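You operate a simulated robot arm through the tools that you are given. There is no shell and no other tool.

Carry out the task below with a simulated robot arm. There is one attempt and no reset: what you move stays moved.

## Task
Wipe the crumbs off with a damp cloth, then slide the tray to where they lay.
Fine: spray the red cloth with the cleaner can and cap the can before wiping; put the cloth back on the white box. What is to be rubbed or washed off counts as gone when no trace of it is left.

It is judged by the outcome, as a careful person would: the job done as asked, and still so three seconds after it is handed in. It fails if anything else is knocked over, pushed out of place, dropped, spilled or broken. A push-on lid holds only when it is set on centred and level and pressed home; a screw cap is set on level and turned clockwise until tight. Flat cloth is picked up by pressing the open fingertips on it (5 to 10 N) and closing them slowly along it; thin cloth reads only 2 to 8 mm in the jaws.

## Robot
A 7-joint arm with a two-finger parallel gripper, fixed in place. Base frame: the origin is at the foot of the arm, x ahead of it, y to its left, z up; the work surface is at about z = 0. Readings come in mm, degrees, newtons and seconds.
With the tool pointing down near the work surface it reaches from about 260 to 680 mm from the base axis. Its first joint turns from -166.0 to 166.0 degrees. Payload 2.5 kg.
The TCP is the grasp point between the finger pads, 30 mm short of the fingertips. In the tool frame z runs along the fingers and y along their closing line. Largest opening 94 mm; finger width 28, thickness 10; the body of the gripper, 50 by 96 mm, starts 55 mm behind the TCP.
Orientation is that of the tool frame in the base frame, as [roll, pitch, yaw] about the fixed x, y, z axes, in that order (R = Rz(yaw) Ry(pitch) Rx(roll)). With the fingers straight down and closing along the base's y, the tool's x points along the base's -x, its y along +y and its z along -z.

## Interface
- The arm moves only by the tool nudge_tool. Its argument "deltas" is a list of rows, each an object of numbers (a shift or turn left out is 0, a gripper value left out holds the last): "wx", "wy", "wz": the turn, a rotation vector about the base's x, y, z in degrees; "tx", "ty", "tz": the shift along the base's x, y, z in mm; "fingers": the closure, from 0 (fully open) to 1 (shut). In form: [{"wx": .., "wy": .., "wz": .., "tx": .., "ty": .., "tz": .., "fingers": ..}, ...]. A call has 1 to 20 rows; each row shifts and turns the commanded pose from where the row before left it. Each row takes 0.2 s and may step no farther than 50 mm and 8.6 degrees from the row before; otherwise, or with a gripper value out of range, the whole call is refused. A pose out of reach is approached as far as the arm can. The call stops where the force on the tool passes 90 N (or 10 N more than at its start, if that is more) or the arm is blocked; 0.2 s more then pass. The fingers move at their own pace (about 72 mm/s each) and stop on an object; they squeeze with about 37 N. The grip force told is the motor's: it shows also when the fingers shut on nothing. Time passes only in rows, and 0.2 s behind the last, so rows that do not move let the fingers close. The reply holds the time, the measured pose of the TCP, the force on the tool along the base axes, the opening and the grip force, in the units named above and with some noise, with the torque about the TCP (base axes, N m) and any sound that the robot's microphone picked up.
- Cameras (640 x 400 px; columns grow to the right, rows downward): "scene" is fixed at [50.9, 651.1, 584.8]; the picture's right is [-0.99, -0.13, 0.00], its down [-0.08, 0.64, -0.77] and it looks along [0.10, -0.76, -0.64] (base axes); focal length 214 px, centre (320, 200). "wrist" rides on the gripper at [76, 14, -102] in the tool frame; the picture's right is [-0.18, 0.98, 0.00], its down [-0.75, -0.14, -0.64] and it looks along [-0.63, -0.12, 0.77] (tool axes); focal length 243 px, centre (320, 200).
- get_image(camera): a new picture of that camera. The clock stands still meanwhile.
- probe_pixels(camera, pixels): for up to 12 pixels [column, row] of the newest picture of that camera ("zoom" is the newest enlarged one), the place [x, y, z] in the base frame of the surface seen there, good to about 3 mm. The clock stands still meanwhile.
- enlarge(camera, box): a new picture of the part [left, top, right, bottom] of that camera's present view, enlarged. The clock stands still meanwhile.
- close_job(): hands the job in; it is judged then, once.

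Open the gripper and draw the arm clear of the work before you hand the job in, unless the task says otherwise.

The tools are called after "Request:" as name(argument=value, ...) on one line, values as JSON. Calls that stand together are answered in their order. nudge_tool: Moves the arm, as the interface text tells. Its arguments: {"type":"object","properties":{"deltas":{"type":"array","items":{"type":"object","properties":{"wx":{"type":"number"},"wy":{"type":"number"},"wz":{"type":"number"},"tx":{"type":"number"},"ty":{"type":"number"},"tz":{"type":"number"},"fingers":{"type":"number"}}}}},"required":["deltas"]} The other tools are called the same way: get_image (camera) takes a picture; probe_pixels (camera, pixels) gives the place of the surface under pixels of a picture; enlarge (camera, box) takes an enlarged picture of a part of a camera's view; close_job () hands the job in.

At the start:

```text
time: 0.0
ee_pos: [437.7, 241.0, 450.8]
ee_rot: [-180.0, 0.0, -180.0]
wrist_force: [-0.2, -0.6, 0.4]
wrist_torque: [-0.01, -0.03, -0.03]
width: 94.0
finger_force: 0.1
```

scene: 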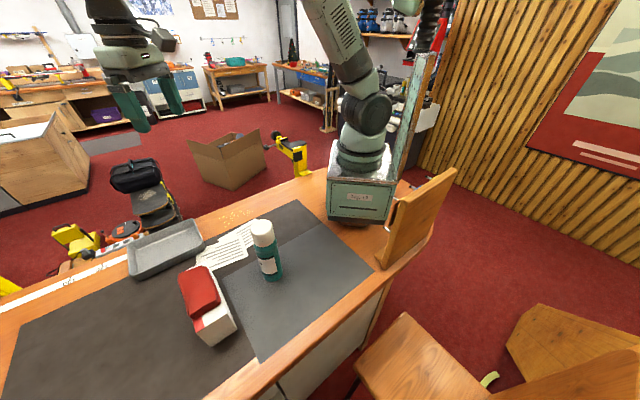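
wrist: 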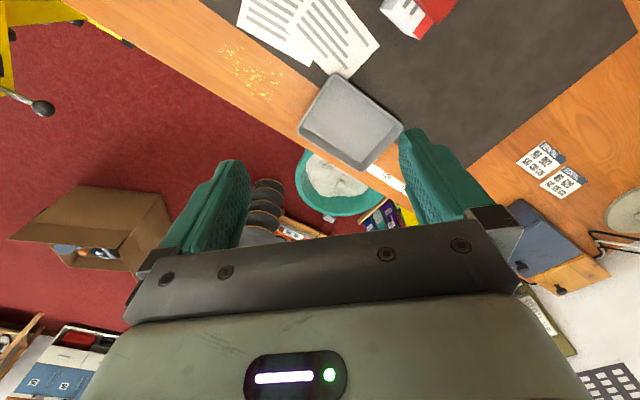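

I see the tray (scene ~165,250), the can (~265,250), the red cloth on the white box (~205,300), and crumbs in the wrist view (~250,72). I'll enlarge for detail.

Request:
enlarge(camera="scene", box=[120, 200, 320, 360])

Request:
enlarge(camera="wrist", box=[180, 0, 500, 200])

```text
2.50 times, centred on (220, 280) of scene
```

zoom: 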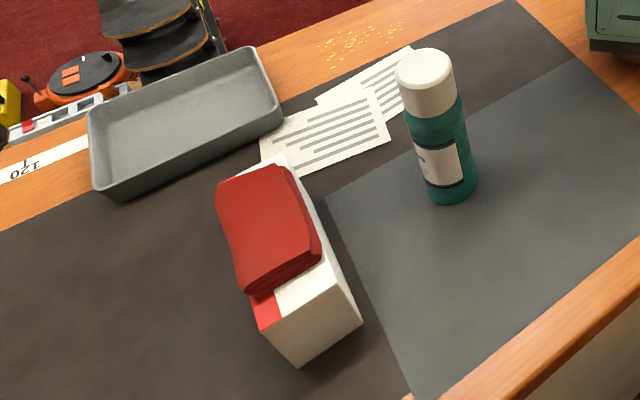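

```text
2.00 times, centred on (340, 100) of wrist
```

zoom: 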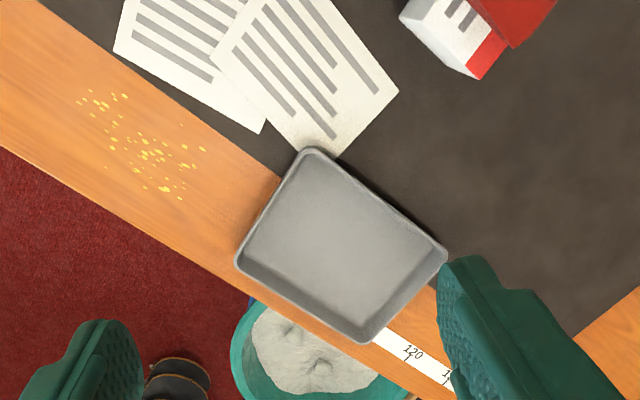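

The crumbs lie on the wooden strip between paper and edge; I'll measure positions of crumbs and tray in the wrist zoom.

Request:
probe_pixels(camera="zoom", pixels=[[78, 100], [127, 96], [203, 149], [180, 198], [107, 167], [145, 155], [312, 148], [446, 255], [368, 341], [236, 265], [340, 240], [20, 140]])

Request:
probe_pixels(camera="scene", pixels=[[262, 225], [262, 237], [268, 262], [275, 279], [198, 280], [203, 296], [188, 273], [212, 275], [218, 303], [195, 316], [214, 340], [232, 325]])

```text
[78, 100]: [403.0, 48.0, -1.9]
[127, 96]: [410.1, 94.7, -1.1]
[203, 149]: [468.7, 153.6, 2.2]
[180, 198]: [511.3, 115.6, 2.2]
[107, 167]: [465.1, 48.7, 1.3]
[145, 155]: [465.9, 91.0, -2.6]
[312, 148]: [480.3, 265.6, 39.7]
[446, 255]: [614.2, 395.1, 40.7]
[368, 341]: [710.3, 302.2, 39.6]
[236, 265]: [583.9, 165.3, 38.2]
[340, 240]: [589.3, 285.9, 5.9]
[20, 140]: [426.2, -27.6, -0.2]
```

```text
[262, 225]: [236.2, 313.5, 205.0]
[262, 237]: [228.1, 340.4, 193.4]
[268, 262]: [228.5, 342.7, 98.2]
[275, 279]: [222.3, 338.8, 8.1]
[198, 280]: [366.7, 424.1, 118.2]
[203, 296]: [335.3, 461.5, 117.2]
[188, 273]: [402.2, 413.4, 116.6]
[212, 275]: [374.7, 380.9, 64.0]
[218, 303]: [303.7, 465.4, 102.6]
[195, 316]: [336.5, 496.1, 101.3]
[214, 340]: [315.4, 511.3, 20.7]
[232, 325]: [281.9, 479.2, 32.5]
```

The tray is about 186x140 mm centred near (597,282); crumbs lie around (460,95); the can is near (225,328). I'll swing the wrist camera to look at the can and cloth from the +y side.

Request:
nudge_tool(deltas=[{"tx": -17, "ty": 22, "tz": -10, "wz": -8.2}, {"tx": -17, "ty": 22, "tz": -10, "wz": -8.2}, {"tx": -17, "ty": 22, "tz": -10, "wz": -8.2}, {"tx": -17, "ty": 22, "tz": -10, "wz": -8.2}, {"tx": -17, "ty": 22, "tz": -10, "wz": -8.2}, {"tx": -17, "ty": 22, "tz": -10, "wz": -8.2}, {"tx": -17, "ty": 22, "tz": -10, "wz": -8.2}, {"tx": -17, "ty": 22, "tz": -10, "wz": -8.2}, {"tx": -17, "ty": 22, "tz": -10, "wz": -8.2}, {"tx": -17, "ty": 22, "tz": -10, "wz": -8.2}, {"tx": -10, "ty": 10, "tz": -10, "wz": -8}])

Request:
get_image(camera="wrist")

```text
time: 2.4
ee_pos: [257.7, 471.1, 339.8]
ee_rot: [-180.0, -0.1, 89.8]
wrist_force: [0.2, 0.8, -0.4]
wrist_torque: [-0.02, 0.02, 0.02]
width: 93.8
finger_force: 0.0
```

```text
taken
```

wrist: 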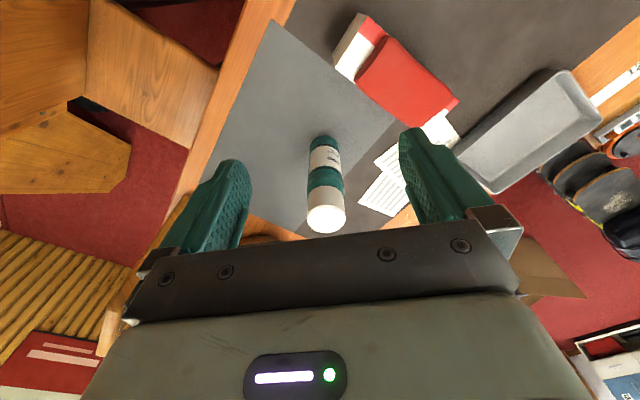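

The can shows at (325,185) in the wrist view with white cap at (326,215). I'll enlarge it and the cloth.

Request:
enlarge(camera="wrist", box=[275, 125, 375, 245])

Request:
enlarge(camera="wrist", box=[320, 0, 480, 140])

Request:
probe_pixels(camera="wrist", pixels=[[326, 219], [308, 218], [344, 218], [326, 232], [326, 203], [336, 70], [353, 82], [388, 30], [362, 75], [420, 126], [458, 102], [405, 75]])

```text
3.33 times, centred on (325, 185) of wrist
```

zoom: 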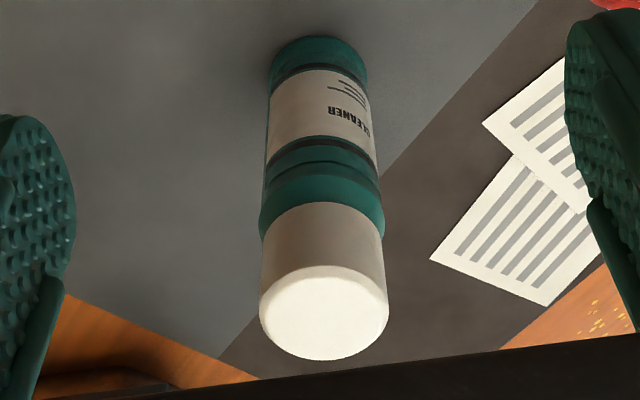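

```text
2.86 times, centred on (400, 70) of wrist
```

zoom: 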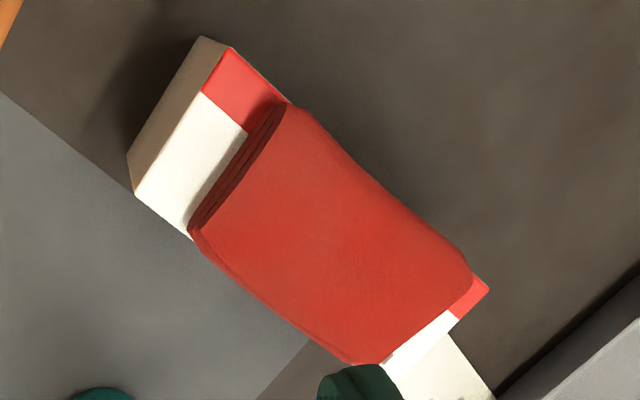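

```text
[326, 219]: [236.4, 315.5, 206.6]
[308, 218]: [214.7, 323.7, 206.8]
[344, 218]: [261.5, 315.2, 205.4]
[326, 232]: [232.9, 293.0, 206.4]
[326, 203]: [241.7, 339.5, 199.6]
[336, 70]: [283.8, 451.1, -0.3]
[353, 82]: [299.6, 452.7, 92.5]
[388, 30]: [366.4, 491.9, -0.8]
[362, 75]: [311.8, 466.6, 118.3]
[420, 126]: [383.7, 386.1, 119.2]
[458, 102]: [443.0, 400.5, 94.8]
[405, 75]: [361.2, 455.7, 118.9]
```

The cap looks smooth-sided (push-on type), top centre near (238,317,206). I'll probe heights of the seams down the can side.

Request:
probe_pixels(camera="wrist", pixels=[[325, 189], [325, 185], [325, 180], [325, 176], [325, 173], [325, 168], [325, 160], [325, 148], [325, 138], [307, 195], [344, 190], [309, 160]])

Request:
enlarge(camera="scene", box=[235, 210, 305, 290])

```text
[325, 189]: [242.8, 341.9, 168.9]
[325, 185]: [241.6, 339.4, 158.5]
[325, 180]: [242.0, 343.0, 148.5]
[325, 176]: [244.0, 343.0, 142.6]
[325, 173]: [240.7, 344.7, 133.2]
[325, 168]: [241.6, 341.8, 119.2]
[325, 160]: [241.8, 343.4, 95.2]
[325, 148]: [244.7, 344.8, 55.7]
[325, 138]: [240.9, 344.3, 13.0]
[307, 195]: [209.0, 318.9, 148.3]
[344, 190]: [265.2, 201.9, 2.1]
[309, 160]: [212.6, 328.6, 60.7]
```

```text
5.00 times, centred on (270, 250) of scene
```

zoom: 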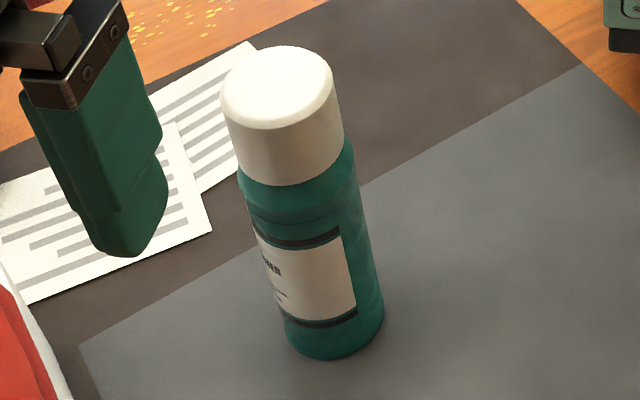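

Cap spans z≈160–206, axis at about (238,317). I'll move above it, keeping the fingers closing along x, and check alignment.

Request:
nudge_tool(deltas=[{"tx": -5, "ty": -38.5}, {"tx": -5, "ty": -38.5}, {"tx": -5, "ty": -38.5}, {"tx": -4.7, "ty": -38.5}, {"tz": -30}, {"tz": -30}, {"tz": -20}, {}])

Request:
get_image(camera="wrist")

Request:
get_image(camera="scene")

```text
time: 4.2
ee_pos: [239.0, 316.5, 259.1]
ee_rot: [179.9, 0.0, 90.1]
wrist_force: [-0.4, -0.3, 0.0]
wrist_torque: [-0.02, 0.01, -0.03]
width: 93.7
finger_force: 0.0
```

```text
taken
```

wrist: 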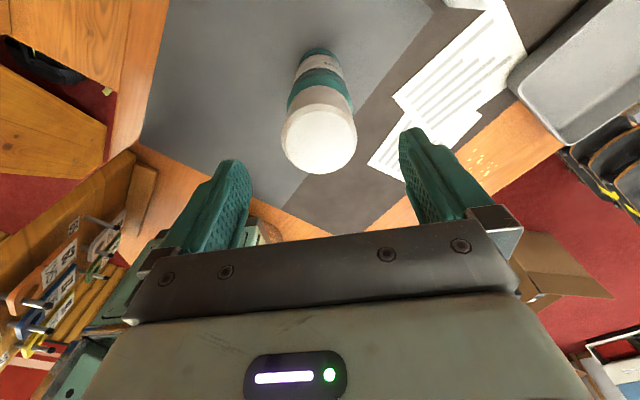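

```text
taken
```

scene: 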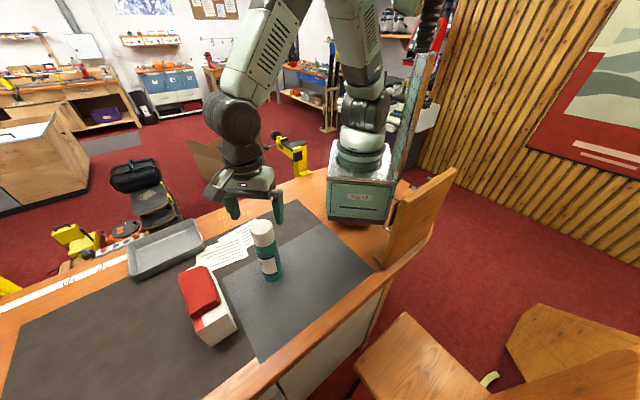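

Gripper is above the cap; I'll probe the cap top edges again (at ~(320,140)) for a finer centre.

Request:
probe_pixels(camera="wrist", pixels=[[284, 138], [354, 138], [320, 170], [320, 106], [320, 138], [316, 112], [318, 92], [319, 75]])

```text
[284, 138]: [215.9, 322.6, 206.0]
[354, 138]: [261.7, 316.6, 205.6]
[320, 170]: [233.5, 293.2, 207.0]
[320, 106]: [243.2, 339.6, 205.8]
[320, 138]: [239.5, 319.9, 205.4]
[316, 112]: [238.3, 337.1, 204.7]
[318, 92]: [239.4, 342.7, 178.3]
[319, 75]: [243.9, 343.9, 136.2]
```

Centre is (238.5,317), radius ~24. I descend to TCP z≈192 and close on the cap.

Request:
nudge_tool(deltas=[{"tz": -20}, {"tz": -20}, {"tz": -17}, {"tz": -10}, {}, {"fingers": 0.35}, {"fingers": 0.45}, {"fingers": 0.6}, {"fingers": 0.6}, {"fingers": 0.6}])

```text
time: 6.4
ee_pos: [238.3, 317.3, 192.7]
ee_rot: [179.9, -0.1, 90.0]
wrist_force: [-0.7, 0.5, 0.6]
wrist_torque: [-0.01, 0.03, 0.01]
width: 57.9
finger_force: 37.2
heard: snap
```

A "snap" was heard and width reads 57.9. Let me look before doing anything else.

Request:
get_image(camera="wrist")

Request:
enlarge(camera="scene", box=[220, 180, 320, 290])

```text
taken
```

wrist: 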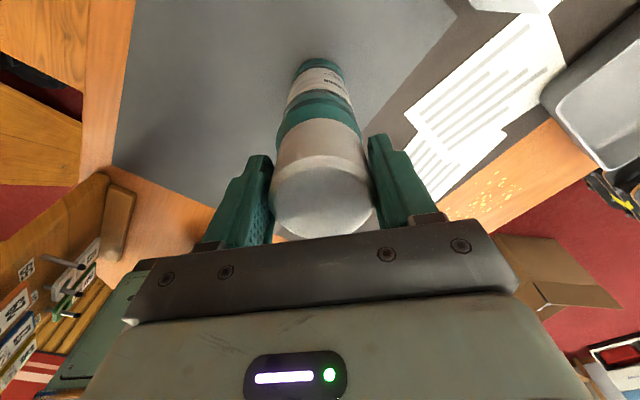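

```text
3.64 times, centred on (270, 235) of scene
```

zoom: 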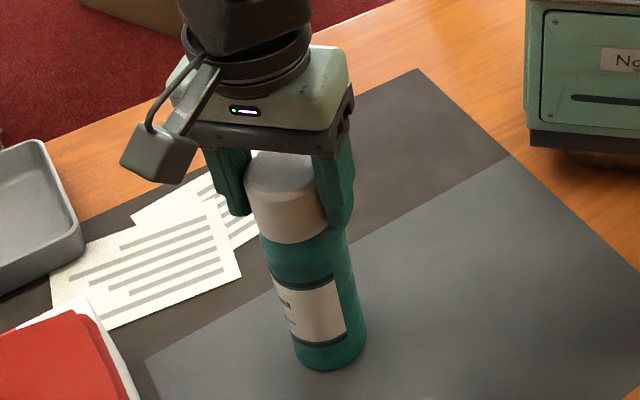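

The cap is held squarely between the pads with the can upright. I'll lift a few mm gently and read the force.

Request:
nudge_tool(deltas=[{"tz": 2}, {"tz": 2}, {"tz": 2}, {}])

Request:
enlarge(camera="scene", box=[220, 180, 320, 290])

```text
time: 7.4
ee_pos: [238.9, 317.9, 197.5]
ee_rot: [179.9, 0.0, 89.9]
wrist_force: [-0.4, 0.4, -0.1]
wrist_torque: [-0.01, -0.04, -0.03]
width: 57.4
finger_force: 36.9
```

```text
3.64 times, centred on (270, 235) of scene
```

zoom: 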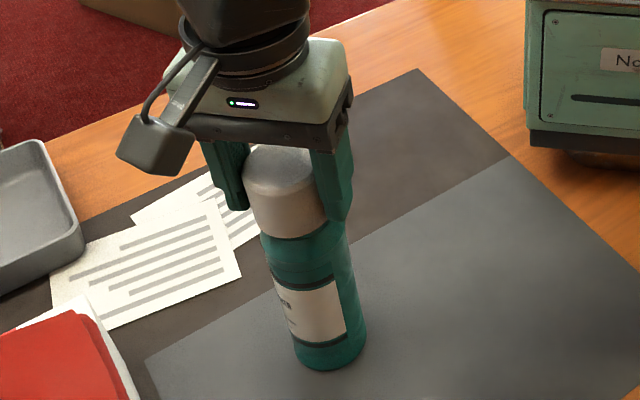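

Almost no load and the can stays put, so the cap is free (squeeze-released). I'll lift it clear.

Request:
nudge_tool(deltas=[{"tz": 5}, {"tz": 10}, {"tz": 15}, {"tz": 20}, {"tz": 20}, {}])

Request:
get_image(camera="wrist")

Request:
enlarge(camera="scene", box=[220, 180, 320, 290])

```text
time: 8.8
ee_pos: [238.4, 317.0, 269.1]
ee_rot: [-179.9, 0.0, 89.9]
wrist_force: [0.4, -0.5, 0.3]
wrist_torque: [0.01, 0.01, 0.02]
width: 57.1
finger_force: 37.0
```

```text
taken
```

wrist: 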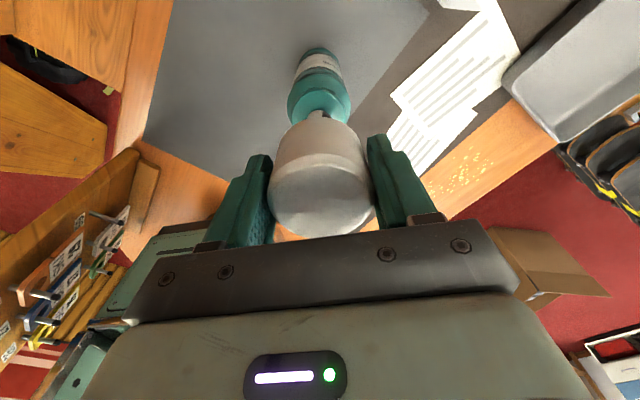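

```text
3.64 times, centred on (270, 235) of scene
```

zoom: 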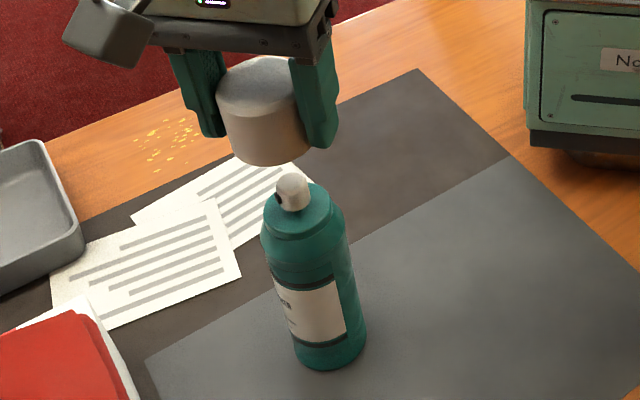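

The cap is off and held; the nozzle on the can has its orifice facing roughly +x. I'll set the cap down upright on the empty mat near (160,420).

Request:
nudge_tool(deltas=[{"tx": -26, "ty": 34}, {"tx": -26, "ty": 34}, {"tx": -26, "ty": 35}, {"tz": -45}, {"tz": -45}, {"tz": -45}, {"tz": -45}, {"tz": -35}, {"tz": -10}, {}])

Request:
get_image(camera="scene")

```text
time: 11.0
ee_pos: [159.8, 420.4, 43.4]
ee_rot: [180.0, 0.1, 90.1]
wrist_force: [-0.7, 0.0, -0.3]
wrist_torque: [0.02, 0.0, 0.02]
width: 56.7
finger_force: 36.8
```

```text
taken
```

scene: 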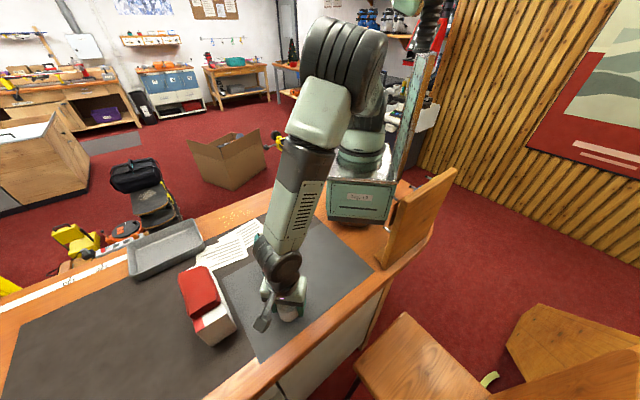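

Cap is ~10 mm above the mat; lowering in small steps to touch down.

Request:
nudge_tool(deltas=[{"tz": -3}, {"tz": -3}, {"tz": -2}, {}])

```text
time: 12.0
ee_pos: [160.4, 421.7, 36.2]
ee_rot: [-180.0, 0.1, 90.0]
wrist_force: [-0.3, -0.3, 1.1]
wrist_torque: [-0.01, -0.02, -0.02]
width: 56.6
finger_force: 36.9
```

Request:
nudge_tool(deltas=[{"tz": -1}, {"tz": -1}, {}])

```text
time: 12.8
ee_pos: [160.7, 420.4, 33.5]
ee_rot: [-180.0, -0.1, 90.0]
wrist_force: [-0.1, 1.0, -0.7]
wrist_torque: [0.01, -0.02, 0.02]
width: 56.6
finger_force: 37.4
```

Still no contact at TCP z=33.5; lowering another millimetre at a time.

Request:
nudge_tool(deltas=[{"tz": -1}, {"tz": -0.7}, {}])

```text
time: 13.6
ee_pos: [160.4, 420.2, 31.8]
ee_rot: [-180.0, 0.0, 89.9]
wrist_force: [-0.4, -1.5, 5.3]
wrist_torque: [0.09, -0.02, -0.02]
width: 56.6
finger_force: 37.1
```

Contact at 5 N: the cap is on the mat. I'll release it and retreat straight up.

Request:
nudge_tool(deltas=[{"fingers": 0.3}, {"fingers": 0.15}, {"fingers": 0.0}, {"fingers": 0}, {"tz": 20}, {"tz": 40}, {"tz": 40}, {"tz": 50}, {"tz": 50}, {"tz": 50}])

Request:
get_image(camera="scene")

Request:
get_image(camera="wrist")

```text
time: 15.8
ee_pos: [170.6, 411.7, 265.2]
ee_rot: [179.9, 2.4, 88.5]
wrist_force: [0.4, 0.0, -0.3]
wrist_torque: [0.02, -0.03, 0.03]
width: 94.1
finger_force: 0.0
```

```text
taken
```

scene: 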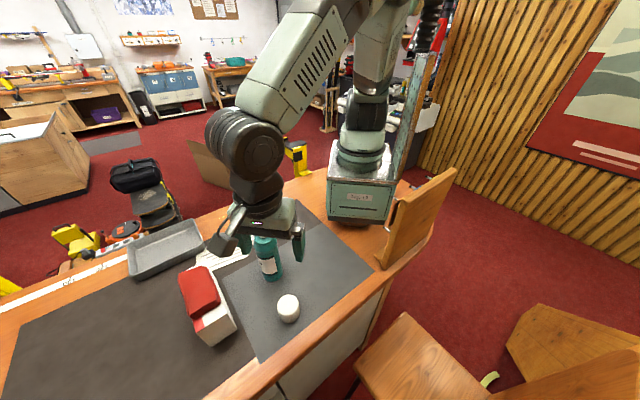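

```text
taken
```

wrist: 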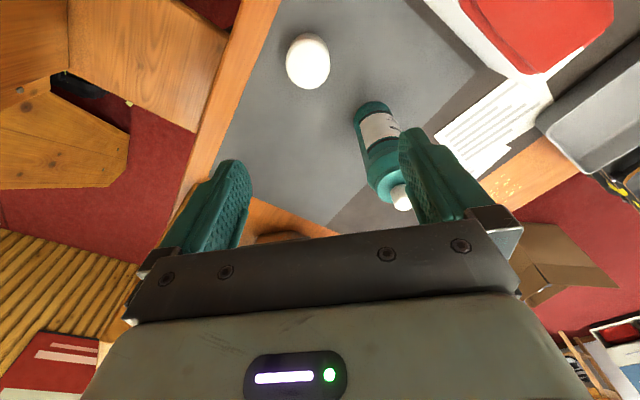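

The cap stands on the mat at about (288,308) in the scene. The pose reads slightly off; I'll let it settle and look at the can's nozzle.

Request:
nudge_tool(deltas=[{}, {}])

Request:
enlarge(camera="wrist", box=[330, 90, 430, 220])

```text
time: 16.4
ee_pos: [171.2, 412.2, 267.7]
ee_rot: [179.9, 2.0, 88.6]
wrist_force: [-0.8, -0.8, 0.2]
wrist_torque: [0.0, 0.01, 0.0]
width: 94.3
finger_force: 0.0
```

```text
3.08 times, centred on (380, 155) of wrist
```

zoom: 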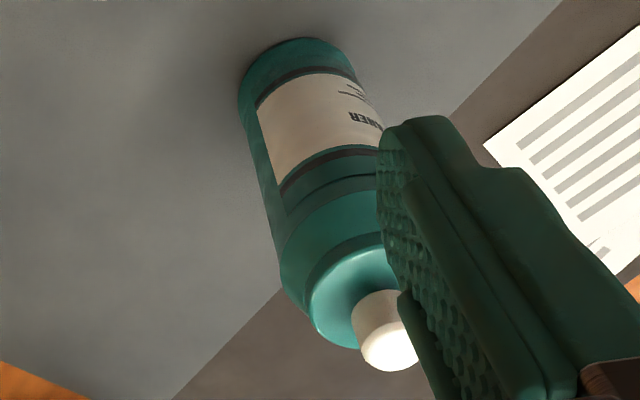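

I'll enlarge the scene view of the nozzle and probe it, and probe the paper and box layout for planning.

Request:
enlarge(camera="scene", box=[240, 220, 300, 260])

```text
10.00 times, centred on (270, 240) of scene
```

zoom: 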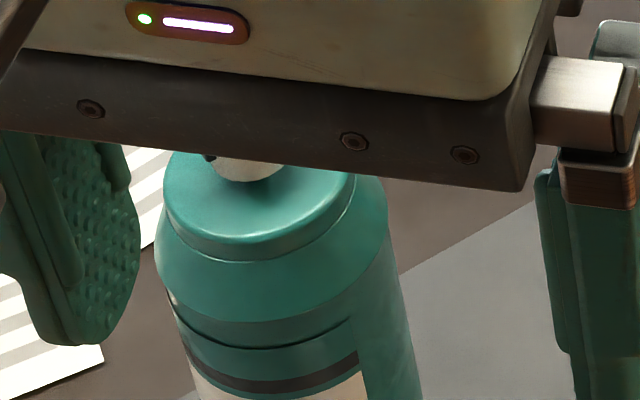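

The gripper hides the nozzle; I'll move back to the earlier viewpoint at (258,455,310) to see the nozzle from +y.

Request:
nudge_tool(deltas=[{"ty": 30}, {"tx": 33, "ty": 5, "tz": 10}, {"tx": 33, "tz": 10}, {"tx": 32, "tz": 10}, {}])

Request:
enlarge(camera="wrist", box=[270, 110, 390, 250])

Request:
enlarge(camera="scene", box=[230, 210, 310, 290])

```text
time: 17.6
ee_pos: [257.5, 455.4, 312.6]
ee_rot: [180.0, 0.0, 90.0]
wrist_force: [-0.1, -0.1, -0.6]
wrist_torque: [-0.06, 0.04, 0.01]
width: 94.1
finger_force: 0.0
```

```text
2.86 times, centred on (330, 180) of wrist
```

zoom: 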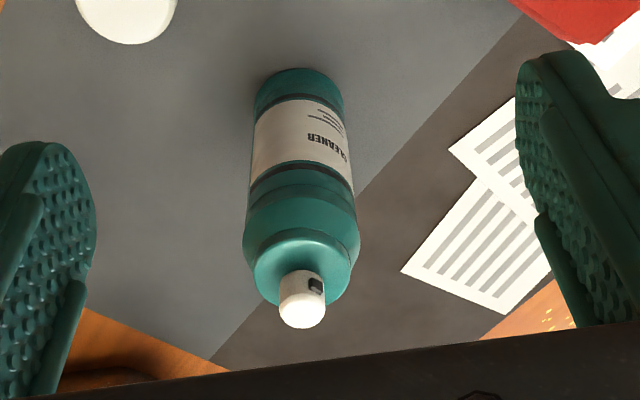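

```text
5.00 times, centred on (270, 250) of scene
```

zoom: 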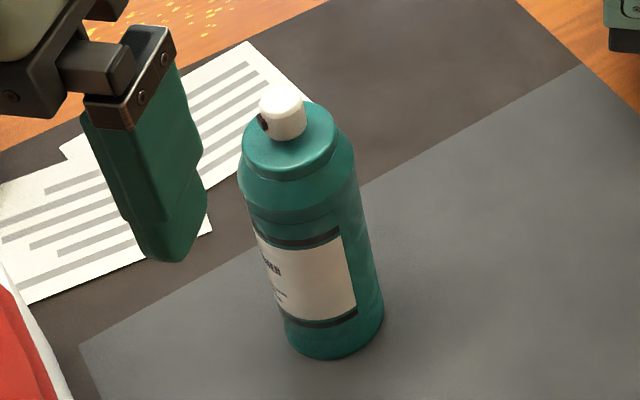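

The orifice faces roughly 35° from +x toward +y, i.e. toward the cloth on the box. I'll probe nozzle top and the box/cloth outline for precise geometry.

Request:
enlarge(camera="wrist", box=[300, 180, 350, 220])

Request:
get_image(camera="wrist")

```text
10.00 times, centred on (325, 200) of wrist
```

zoom: 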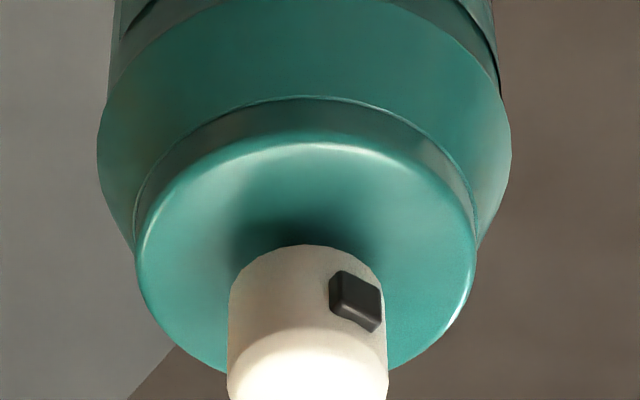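

```text
taken
```

wrist: 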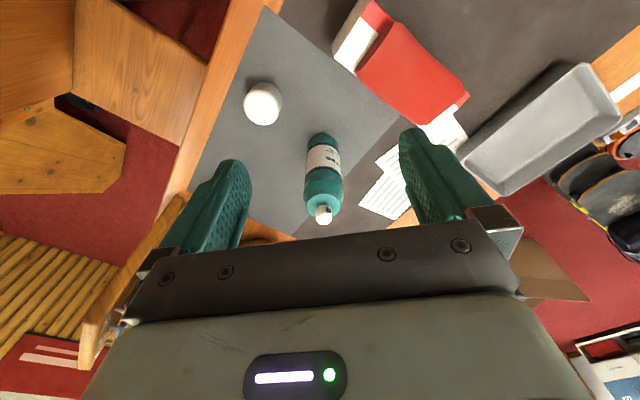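

The orifice block is at zoom (356,300), facing about 40° from +x — right toward the cloth. Probing nozzle top, orifice, box and cloth.

Request:
probe_pixels(camera="zoom", pixels=[[305, 370], [240, 375], [375, 375], [350, 300], [372, 305], [305, 300], [305, 150], [305, 395]])

Request:
probe_pixels(camera="wrist", pixels=[[323, 213], [323, 220], [360, 68], [395, 25], [465, 95], [425, 123], [410, 75], [333, 57], [355, 72], [370, 20], [262, 104], [466, 92]])

```text
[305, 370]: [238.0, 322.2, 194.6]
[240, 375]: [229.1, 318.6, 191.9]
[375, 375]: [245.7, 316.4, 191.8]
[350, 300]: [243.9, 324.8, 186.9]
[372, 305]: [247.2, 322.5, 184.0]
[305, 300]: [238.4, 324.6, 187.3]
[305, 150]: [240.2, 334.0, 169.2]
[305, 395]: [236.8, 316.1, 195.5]
```

```text
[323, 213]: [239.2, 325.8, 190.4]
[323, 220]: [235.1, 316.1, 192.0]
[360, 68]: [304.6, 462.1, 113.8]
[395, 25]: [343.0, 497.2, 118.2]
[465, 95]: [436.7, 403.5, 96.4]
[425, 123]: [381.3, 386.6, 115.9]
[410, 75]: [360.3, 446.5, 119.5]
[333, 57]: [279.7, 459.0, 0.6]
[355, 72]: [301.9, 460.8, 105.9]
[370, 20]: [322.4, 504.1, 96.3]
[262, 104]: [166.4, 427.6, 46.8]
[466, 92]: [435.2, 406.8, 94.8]
```

Nozzle top is at about (237.5,316,195). I'll shut the fingers and bring the tips above it.

Request:
nudge_tool(deltas=[{"tx": -5, "ty": -35, "fingers": 1}, {"tx": -5, "ty": -35, "fingers": 1}, {"tx": -5, "ty": -35}, {"tx": -5, "ty": -34}, {"tz": -30}, {"tz": -25}, {"tz": -15}, {}])

Request:
get_image(camera="wrist")

Request:
enlarge(camera="scene", box=[220, 190, 310, 290])

```text
time: 19.4
ee_pos: [238.9, 315.5, 240.9]
ee_rot: [-180.0, 0.0, 90.0]
wrist_force: [-0.7, -0.1, -0.8]
wrist_torque: [0.01, 0.01, 0.01]
width: 0.1
finger_force: 32.9
```

```text
taken
```

wrist: 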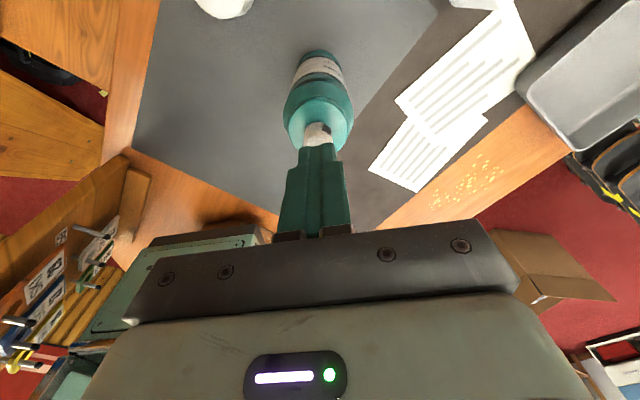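

```text
4.00 times, centred on (265, 240) of scene
```

zoom: 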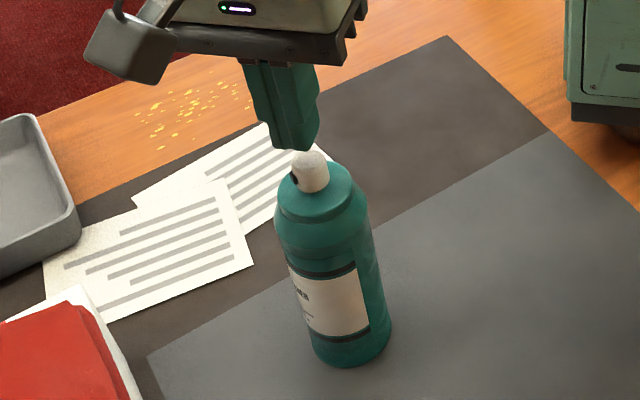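

Tips are centred above the nozzle (scene zoom (308,165)). Lowering to just above it, then pressing step by step.

Request:
nudge_tool(deltas=[{"tz": -8}, {"tz": -4}, {"tz": -2}, {}])

```text
time: 20.4
ee_pos: [239.0, 314.7, 227.8]
ee_rot: [-179.9, 0.0, 90.0]
wrist_force: [-0.5, 0.7, -0.1]
wrist_torque: [0.0, 0.0, 0.0]
width: 0.2
finger_force: 33.2
```

No contact yet at 227.8; pressing on in 1 mm steps.

Request:
nudge_tool(deltas=[{"tz": -1.5}, {"tz": -1}, {"tz": -1}, {}])

```text
time: 21.4
ee_pos: [239.2, 315.7, 224.4]
ee_rot: [180.0, 0.0, 90.0]
wrist_force: [-0.4, 0.0, -0.2]
wrist_torque: [0.0, -0.01, -0.01]
width: 0.0
finger_force: 32.8
```

Request:
nudge_tool(deltas=[{"tz": -1}, {"tz": -1}, {}])

Request:
enlarge(camera="scene", box=[220, 190, 310, 290])

```text
time: 22.2
ee_pos: [239.0, 314.5, 222.6]
ee_rot: [-179.9, -0.1, 90.0]
wrist_force: [0.0, 0.6, 1.3]
wrist_torque: [0.01, 0.01, -0.01]
width: 0.0
finger_force: 33.2
```

```text
4.00 times, centred on (265, 240) of scene
```

zoom: 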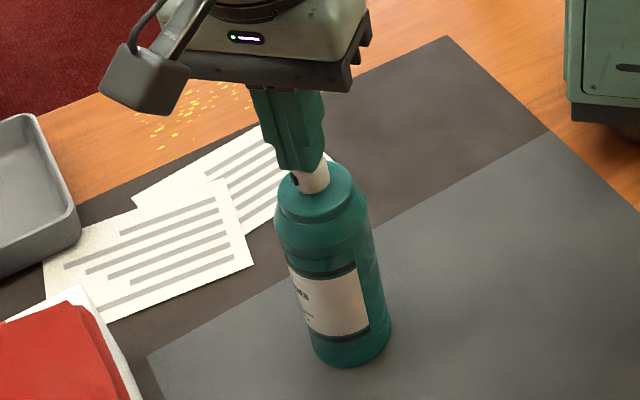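

Light contact starts (1.3 N). I'll check the tip-versus-nozzle alignment by zooming in more before pressing harder.

Request:
enlarge(camera="scene", box=[250, 215, 290, 245])

Request:
enlarge(camera="wrist", box=[270, 100, 370, 180])

```text
13.33 times, centred on (270, 230) of scene
```

zoom: 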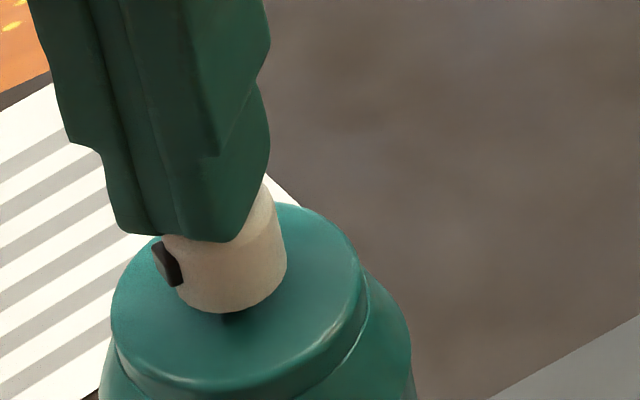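

```text
5.00 times, centred on (320, 140) of wrist
```

zoom: 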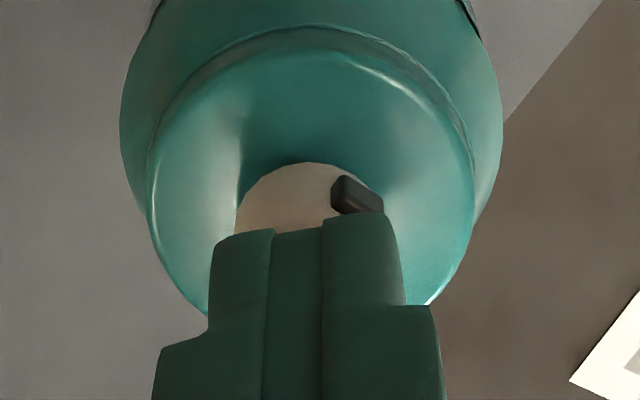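

Alignment looks fine: tips cover the nozzle top and the orifice block (zoom 357,195) stays clear underneath. Pressing further.

Request:
nudge_tool(deltas=[{"tz": -1}, {"tz": -1}, {}])

```text
time: 23.0
ee_pos: [238.8, 315.6, 220.4]
ee_rot: [-180.0, 0.0, 90.0]
wrist_force: [-0.6, 0.5, 1.5]
wrist_torque: [0.01, 0.0, 0.0]
width: 0.0
finger_force: 33.7
heard: click
```

A "click" was heard. Let me look at the scene for spray and the cloth.

Request:
get_image(camera="scene")

Request:
enlarge(camera="scene", box=[160, 210, 300, 340])

```text
taken
```

scene: 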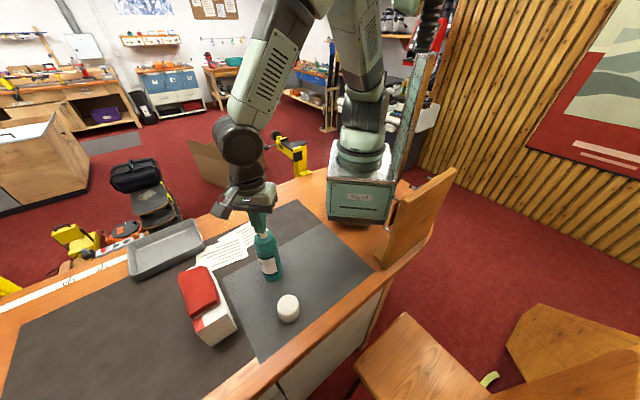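

```text
3.08 times, centred on (230, 275) of scene
```

zoom: 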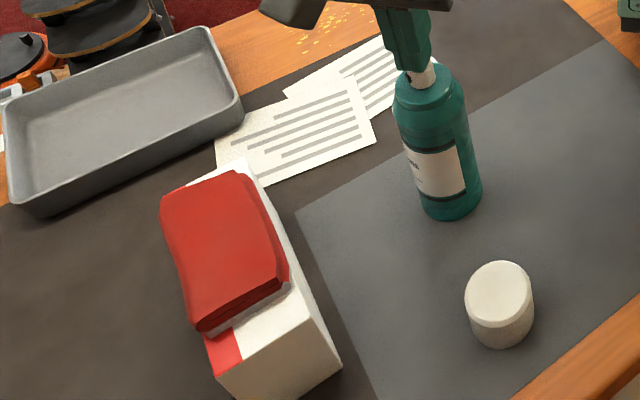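

No visible spray yet; force only 1.5 N. I'll press another couple of mm and hold.

Request:
nudge_tool(deltas=[{"tz": -1}, {}, {}])

Request:
enlarge(camera="scene", box=[160, 210, 300, 340])

```text
time: 23.8
ee_pos: [238.4, 316.9, 220.3]
ee_rot: [-180.0, 0.0, 90.1]
wrist_force: [-0.8, 0.6, 2.3]
wrist_torque: [0.0, 0.03, -0.01]
width: 0.1
finger_force: 32.5
```

```text
3.08 times, centred on (230, 275) of scene
```

zoom: 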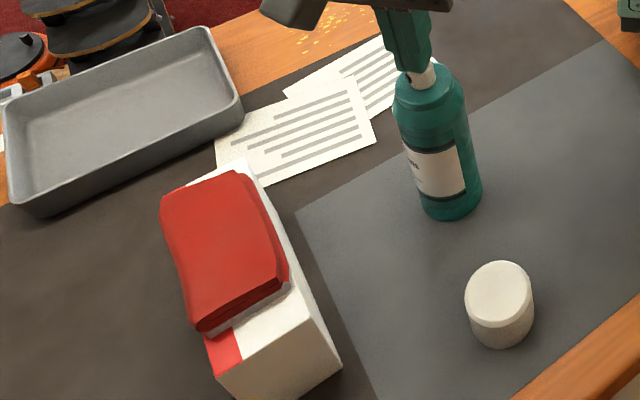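

Still only 2.3 N; pressing deeper step by step.

Request:
nudge_tool(deltas=[{"tz": -1}, {}, {}])

```text
time: 24.6
ee_pos: [238.8, 315.5, 218.9]
ee_rot: [-179.9, 0.0, 89.9]
wrist_force: [-0.3, 0.7, 3.8]
wrist_torque: [0.02, 0.02, -0.01]
width: 0.3
finger_force: 33.2
```

Request:
nudge_tool(deltas=[{"tz": -1}, {}, {"tz": -1}, {}])

Request:
enlarge(camera="scene", box=[160, 210, 300, 340])

```text
time: 25.6
ee_pos: [238.2, 315.7, 216.8]
ee_rot: [-180.0, 0.0, 90.0]
wrist_force: [-1.8, 0.3, 11.8]
wrist_torque: [0.02, 0.09, 0.01]
width: 0.2
finger_force: 32.9
```

```text
3.08 times, centred on (230, 275) of scene
```

zoom: 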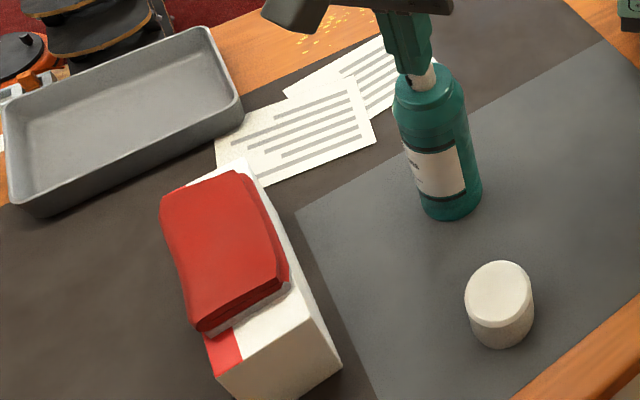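

The nozzle is bottomed out at ~12 N, with no further sound. I'll zoom in on the cloth to see if it became wet.

Request:
enlarge(camera="scene", box=[175, 255, 245, 345])

Request:
enlarge(camera="scene", box=[225, 200, 305, 260])

```text
4.44 times, centred on (210, 300) of scene
```

zoom: 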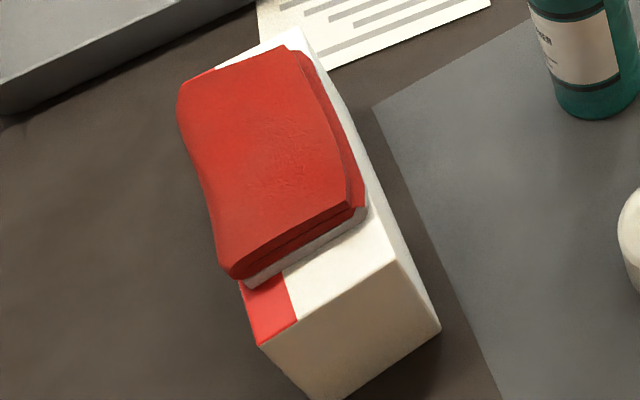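

```text
6.67 times, centred on (265, 230) of scene
```

zoom: 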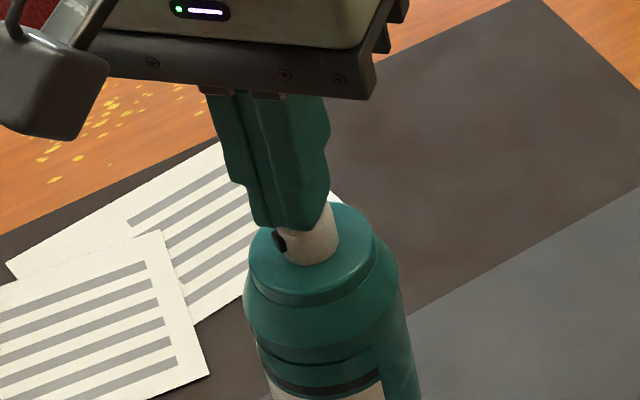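

I'll release the nozzle, rise, and inspect the cloth closely.

Request:
nudge_tool(deltas=[{"tz": 3}, {"tz": 3}, {"tz": 10}, {"tz": 30}, {"tz": 30}, {}])

Request:
enlarge(camera="scene", box=[160, 210, 300, 340])

```text
time: 27.0
ee_pos: [239.5, 317.4, 291.2]
ee_rot: [-180.0, -0.1, 89.9]
wrist_force: [-0.3, 0.7, 1.0]
wrist_torque: [0.0, -0.02, 0.0]
width: 0.0
finger_force: 33.3
```

```text
3.08 times, centred on (230, 275) of scene
```

zoom: 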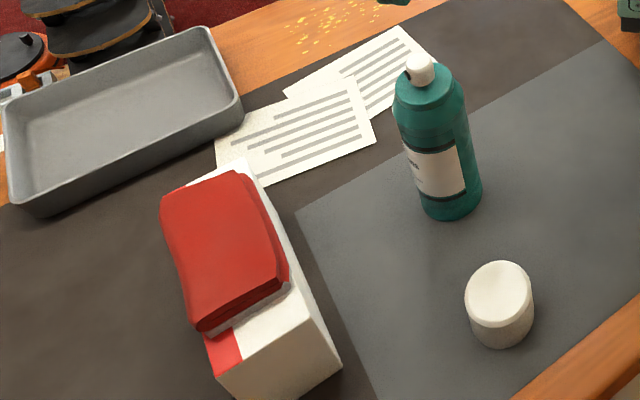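

I'll move the wrist camera over for a close look at the cloth.

Request:
nudge_tool(deltas=[{"tx": 27, "ty": 36, "tz": -6}, {"tx": 27, "ty": 36, "tz": -6}, {"tx": 27, "ty": 36, "tz": -6}, {"tx": 27, "ty": 36, "tz": -6}, {"tx": 27, "ty": 36, "tz": -6}, {}])

Request:
get_image(camera="wrist")

```text
time: 28.4
ee_pos: [371.1, 495.4, 263.1]
ee_rot: [-180.0, -0.1, 89.9]
wrist_force: [0.3, -0.2, 0.3]
wrist_torque: [0.01, -0.01, 0.01]
width: 0.0
finger_force: 32.6
```

```text
taken
```

wrist: 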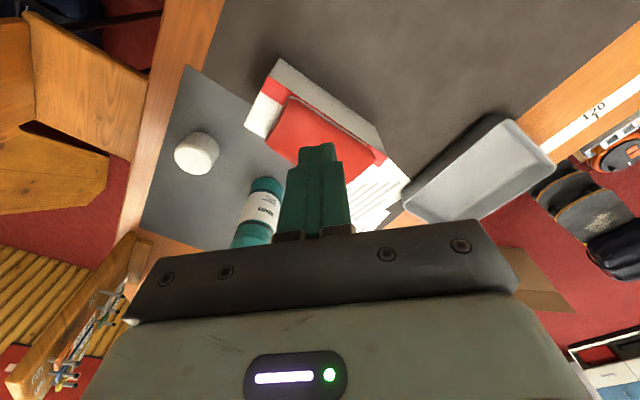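

The closed fingers block the view; I'll open them and zoom in on the cloth.

Request:
nudge_tool(deltas=[{"fingers": 0}, {"fingers": 0}, {"fingers": 0}])

Request:
enlarge(camera="wrist", box=[230, 40, 410, 230])

```text
time: 29.2
ee_pos: [373.3, 495.9, 262.3]
ee_rot: [180.0, -0.1, 90.0]
wrist_force: [-0.3, 0.5, -0.1]
wrist_torque: [0.02, -0.09, 0.03]
width: 94.0
finger_force: 0.0
```

```text
2.11 times, centred on (320, 135) of wrist
```

zoom: 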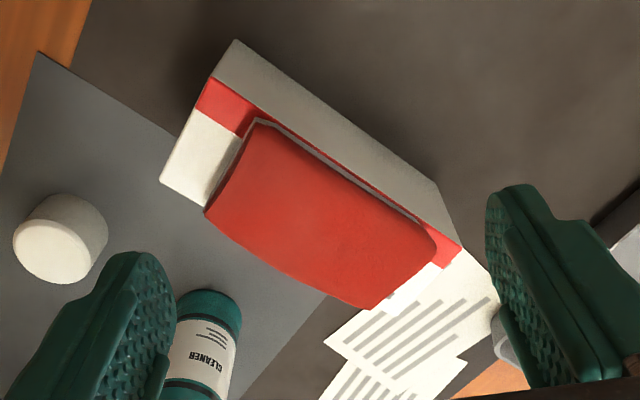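

There's a thin pale band along the cloth's edge; I'll zoom in tighter to understand it.

Request:
enlarge(camera="wrist", box=[270, 85, 330, 125])

Request:
enlarge(camera="scene", box=[175, 260, 235, 320])

```text
10.00 times, centred on (300, 105) of wrist
```

zoom: 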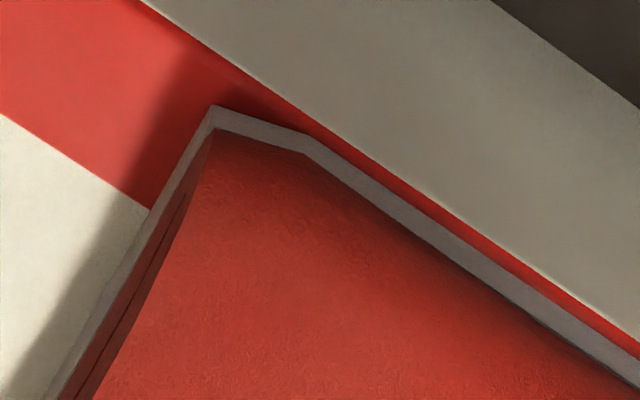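

```text
6.67 times, centred on (205, 290) of scene
```

zoom: 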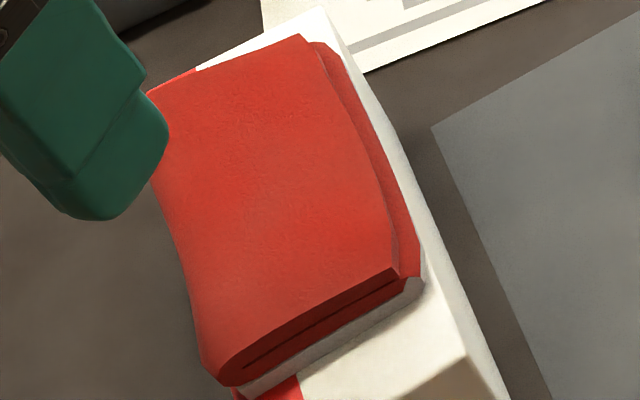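

I'll probe the cloth top height and the pale band to compare with the earlier readings (cloth top was 118–119).

Request:
probe_pixels(camera="zoom", pixels=[[280, 200], [250, 300], [340, 130], [330, 352], [260, 385], [400, 300], [345, 355], [350, 390], [385, 285], [415, 288], [220, 380]])

Request:
get_image(camera="wrist")

```text
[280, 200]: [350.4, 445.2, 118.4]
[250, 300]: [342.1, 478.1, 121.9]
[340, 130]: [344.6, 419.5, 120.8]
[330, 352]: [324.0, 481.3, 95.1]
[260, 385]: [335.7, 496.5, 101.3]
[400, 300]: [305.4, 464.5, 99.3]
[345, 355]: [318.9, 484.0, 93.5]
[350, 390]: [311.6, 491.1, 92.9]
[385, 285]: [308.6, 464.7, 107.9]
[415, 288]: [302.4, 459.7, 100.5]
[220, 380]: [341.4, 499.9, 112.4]
```

```text
taken
```

wrist: 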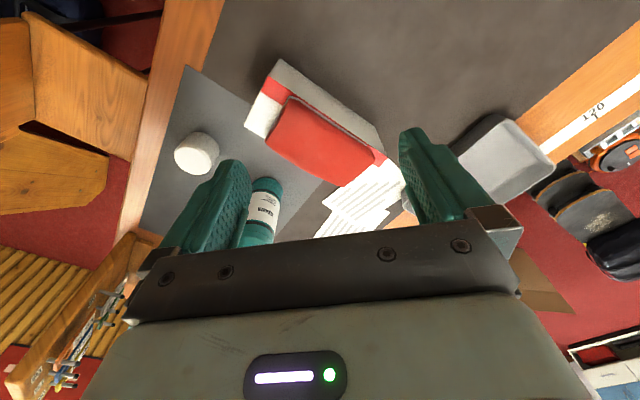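

The cloth shape/height is unchanged except for the pale damp-looking underside band, and the click indicates the actuator fired toward it. I'll fetch the cap now: move over it at (160,420) and descend part-way.

Request:
nudge_tool(deltas=[{"tx": -42.6, "ty": -15.2, "tz": -14}, {"tx": -42.6, "ty": -15.2, "tz": -14}, {"tx": -42.6, "ty": -15.2, "tz": -14}, {"tx": -42.6, "ty": -15.2, "tz": -14}, {"tx": -42.6, "ty": -15.2, "tz": -14}, {"tz": -40}, {"tz": -40}, {}])

Request:
get_image(camera="wrist")

```text
time: 31.0
ee_pos: [159.0, 418.6, 111.6]
ee_rot: [-180.0, 0.0, 90.0]
wrist_force: [0.8, -0.5, 0.2]
wrist_torque: [0.02, 0.05, 0.0]
width: 94.2
finger_force: 0.0
```

```text
taken
```

wrist: 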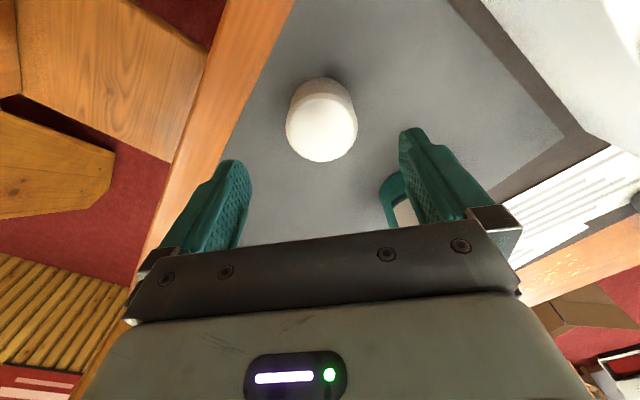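

The cap is between the open fingers at (322,125). I'll probe its top to verify centring before descending.

Request:
probe_pixels(camera="wrist", pixels=[[289, 125], [356, 125], [322, 159], [322, 95], [322, 125]])

```text
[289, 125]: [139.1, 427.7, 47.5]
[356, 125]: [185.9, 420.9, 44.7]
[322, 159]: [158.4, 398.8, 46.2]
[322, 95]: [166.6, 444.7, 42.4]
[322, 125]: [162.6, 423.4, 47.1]
```

Cap centre ≈ (162,421), consistent with where I left it. Descending and gripping it at the same height as before.

Request:
nudge_tool(deltas=[{"tz": -30}, {"tz": -25}, {"tz": -15}, {"tz": -8}, {"tz": -2}, {}, {"fingers": 0.35}, {"fingers": 0.45}, {"fingers": 0.6}, {"fingers": 0.6}, {"fingers": 0.6}])

```text
time: 33.4
ee_pos: [160.4, 420.4, 31.4]
ee_rot: [-180.0, -0.1, 89.9]
wrist_force: [0.7, -0.4, 0.4]
wrist_torque: [0.03, -0.02, 0.01]
width: 56.8
finger_force: 37.5
```

Cap gripped (56.8 mm). Lifting and carrying it above the can.

Request:
nudge_tool(deltas=[{"tz": 20}, {"tz": 40}, {"tz": 45}, {"tz": 45}, {"tz": 45}, {"tz": 25}, {"tx": 26, "ty": -34, "tz": 5}, {"tx": 26, "ty": -34, "tz": 5}, {"tx": 26, "ty": -35, "tz": 5}, {}, {}])

Request:
get_image(camera="wrist")

Request:
enlarge(camera="scene", box=[220, 180, 320, 290])

```text
time: 35.8
ee_pos: [237.7, 314.1, 265.7]
ee_rot: [-179.9, 0.5, 90.0]
wrist_force: [0.6, -0.5, -0.7]
wrist_torque: [0.01, -0.01, 0.02]
width: 56.6
finger_force: 36.5
```

```text
taken
```

wrist: 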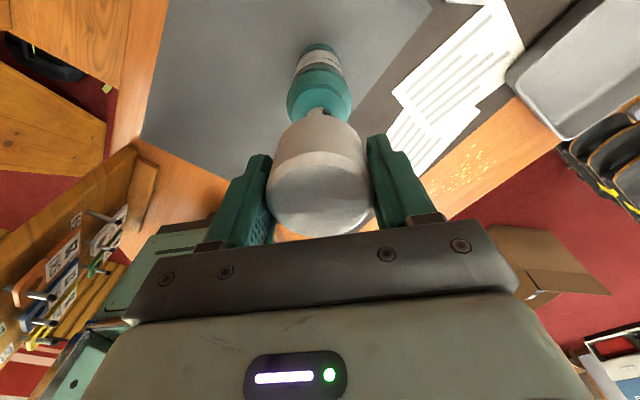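

```text
3.64 times, centred on (270, 235) of scene
```

zoom: 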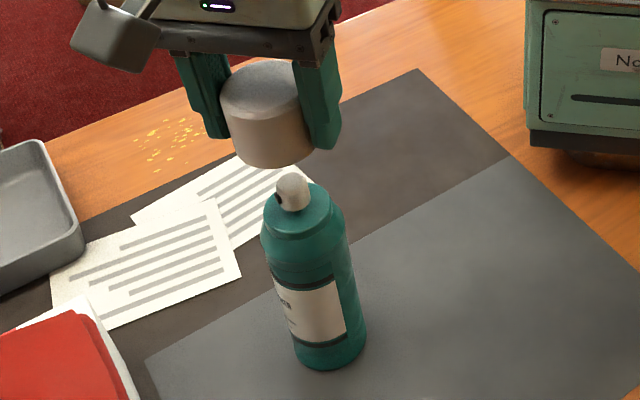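

The measured pose is ~3 mm off in y; I'll let it settle and read again.

Request:
nudge_tool(deltas=[{}, {}, {}])

```text
time: 36.6
ee_pos: [237.5, 314.2, 265.6]
ee_rot: [-179.9, 0.6, 89.8]
wrist_force: [-0.2, -0.4, 0.2]
wrist_torque: [0.01, 0.0, -0.02]
width: 56.7
finger_force: 36.7
```

A small persistent offset (perhaps a joint limit). I'll lower a bit, still above the nozzle, to see if it clears.

Request:
nudge_tool(deltas=[{"tz": -10}, {"tz": -10}, {}, {}])

```text
time: 37.6
ee_pos: [238.7, 316.3, 248.4]
ee_rot: [180.0, -0.1, 89.9]
wrist_force: [0.5, 0.5, -0.2]
wrist_torque: [0.01, 0.0, -0.01]
width: 56.6
finger_force: 36.7
```

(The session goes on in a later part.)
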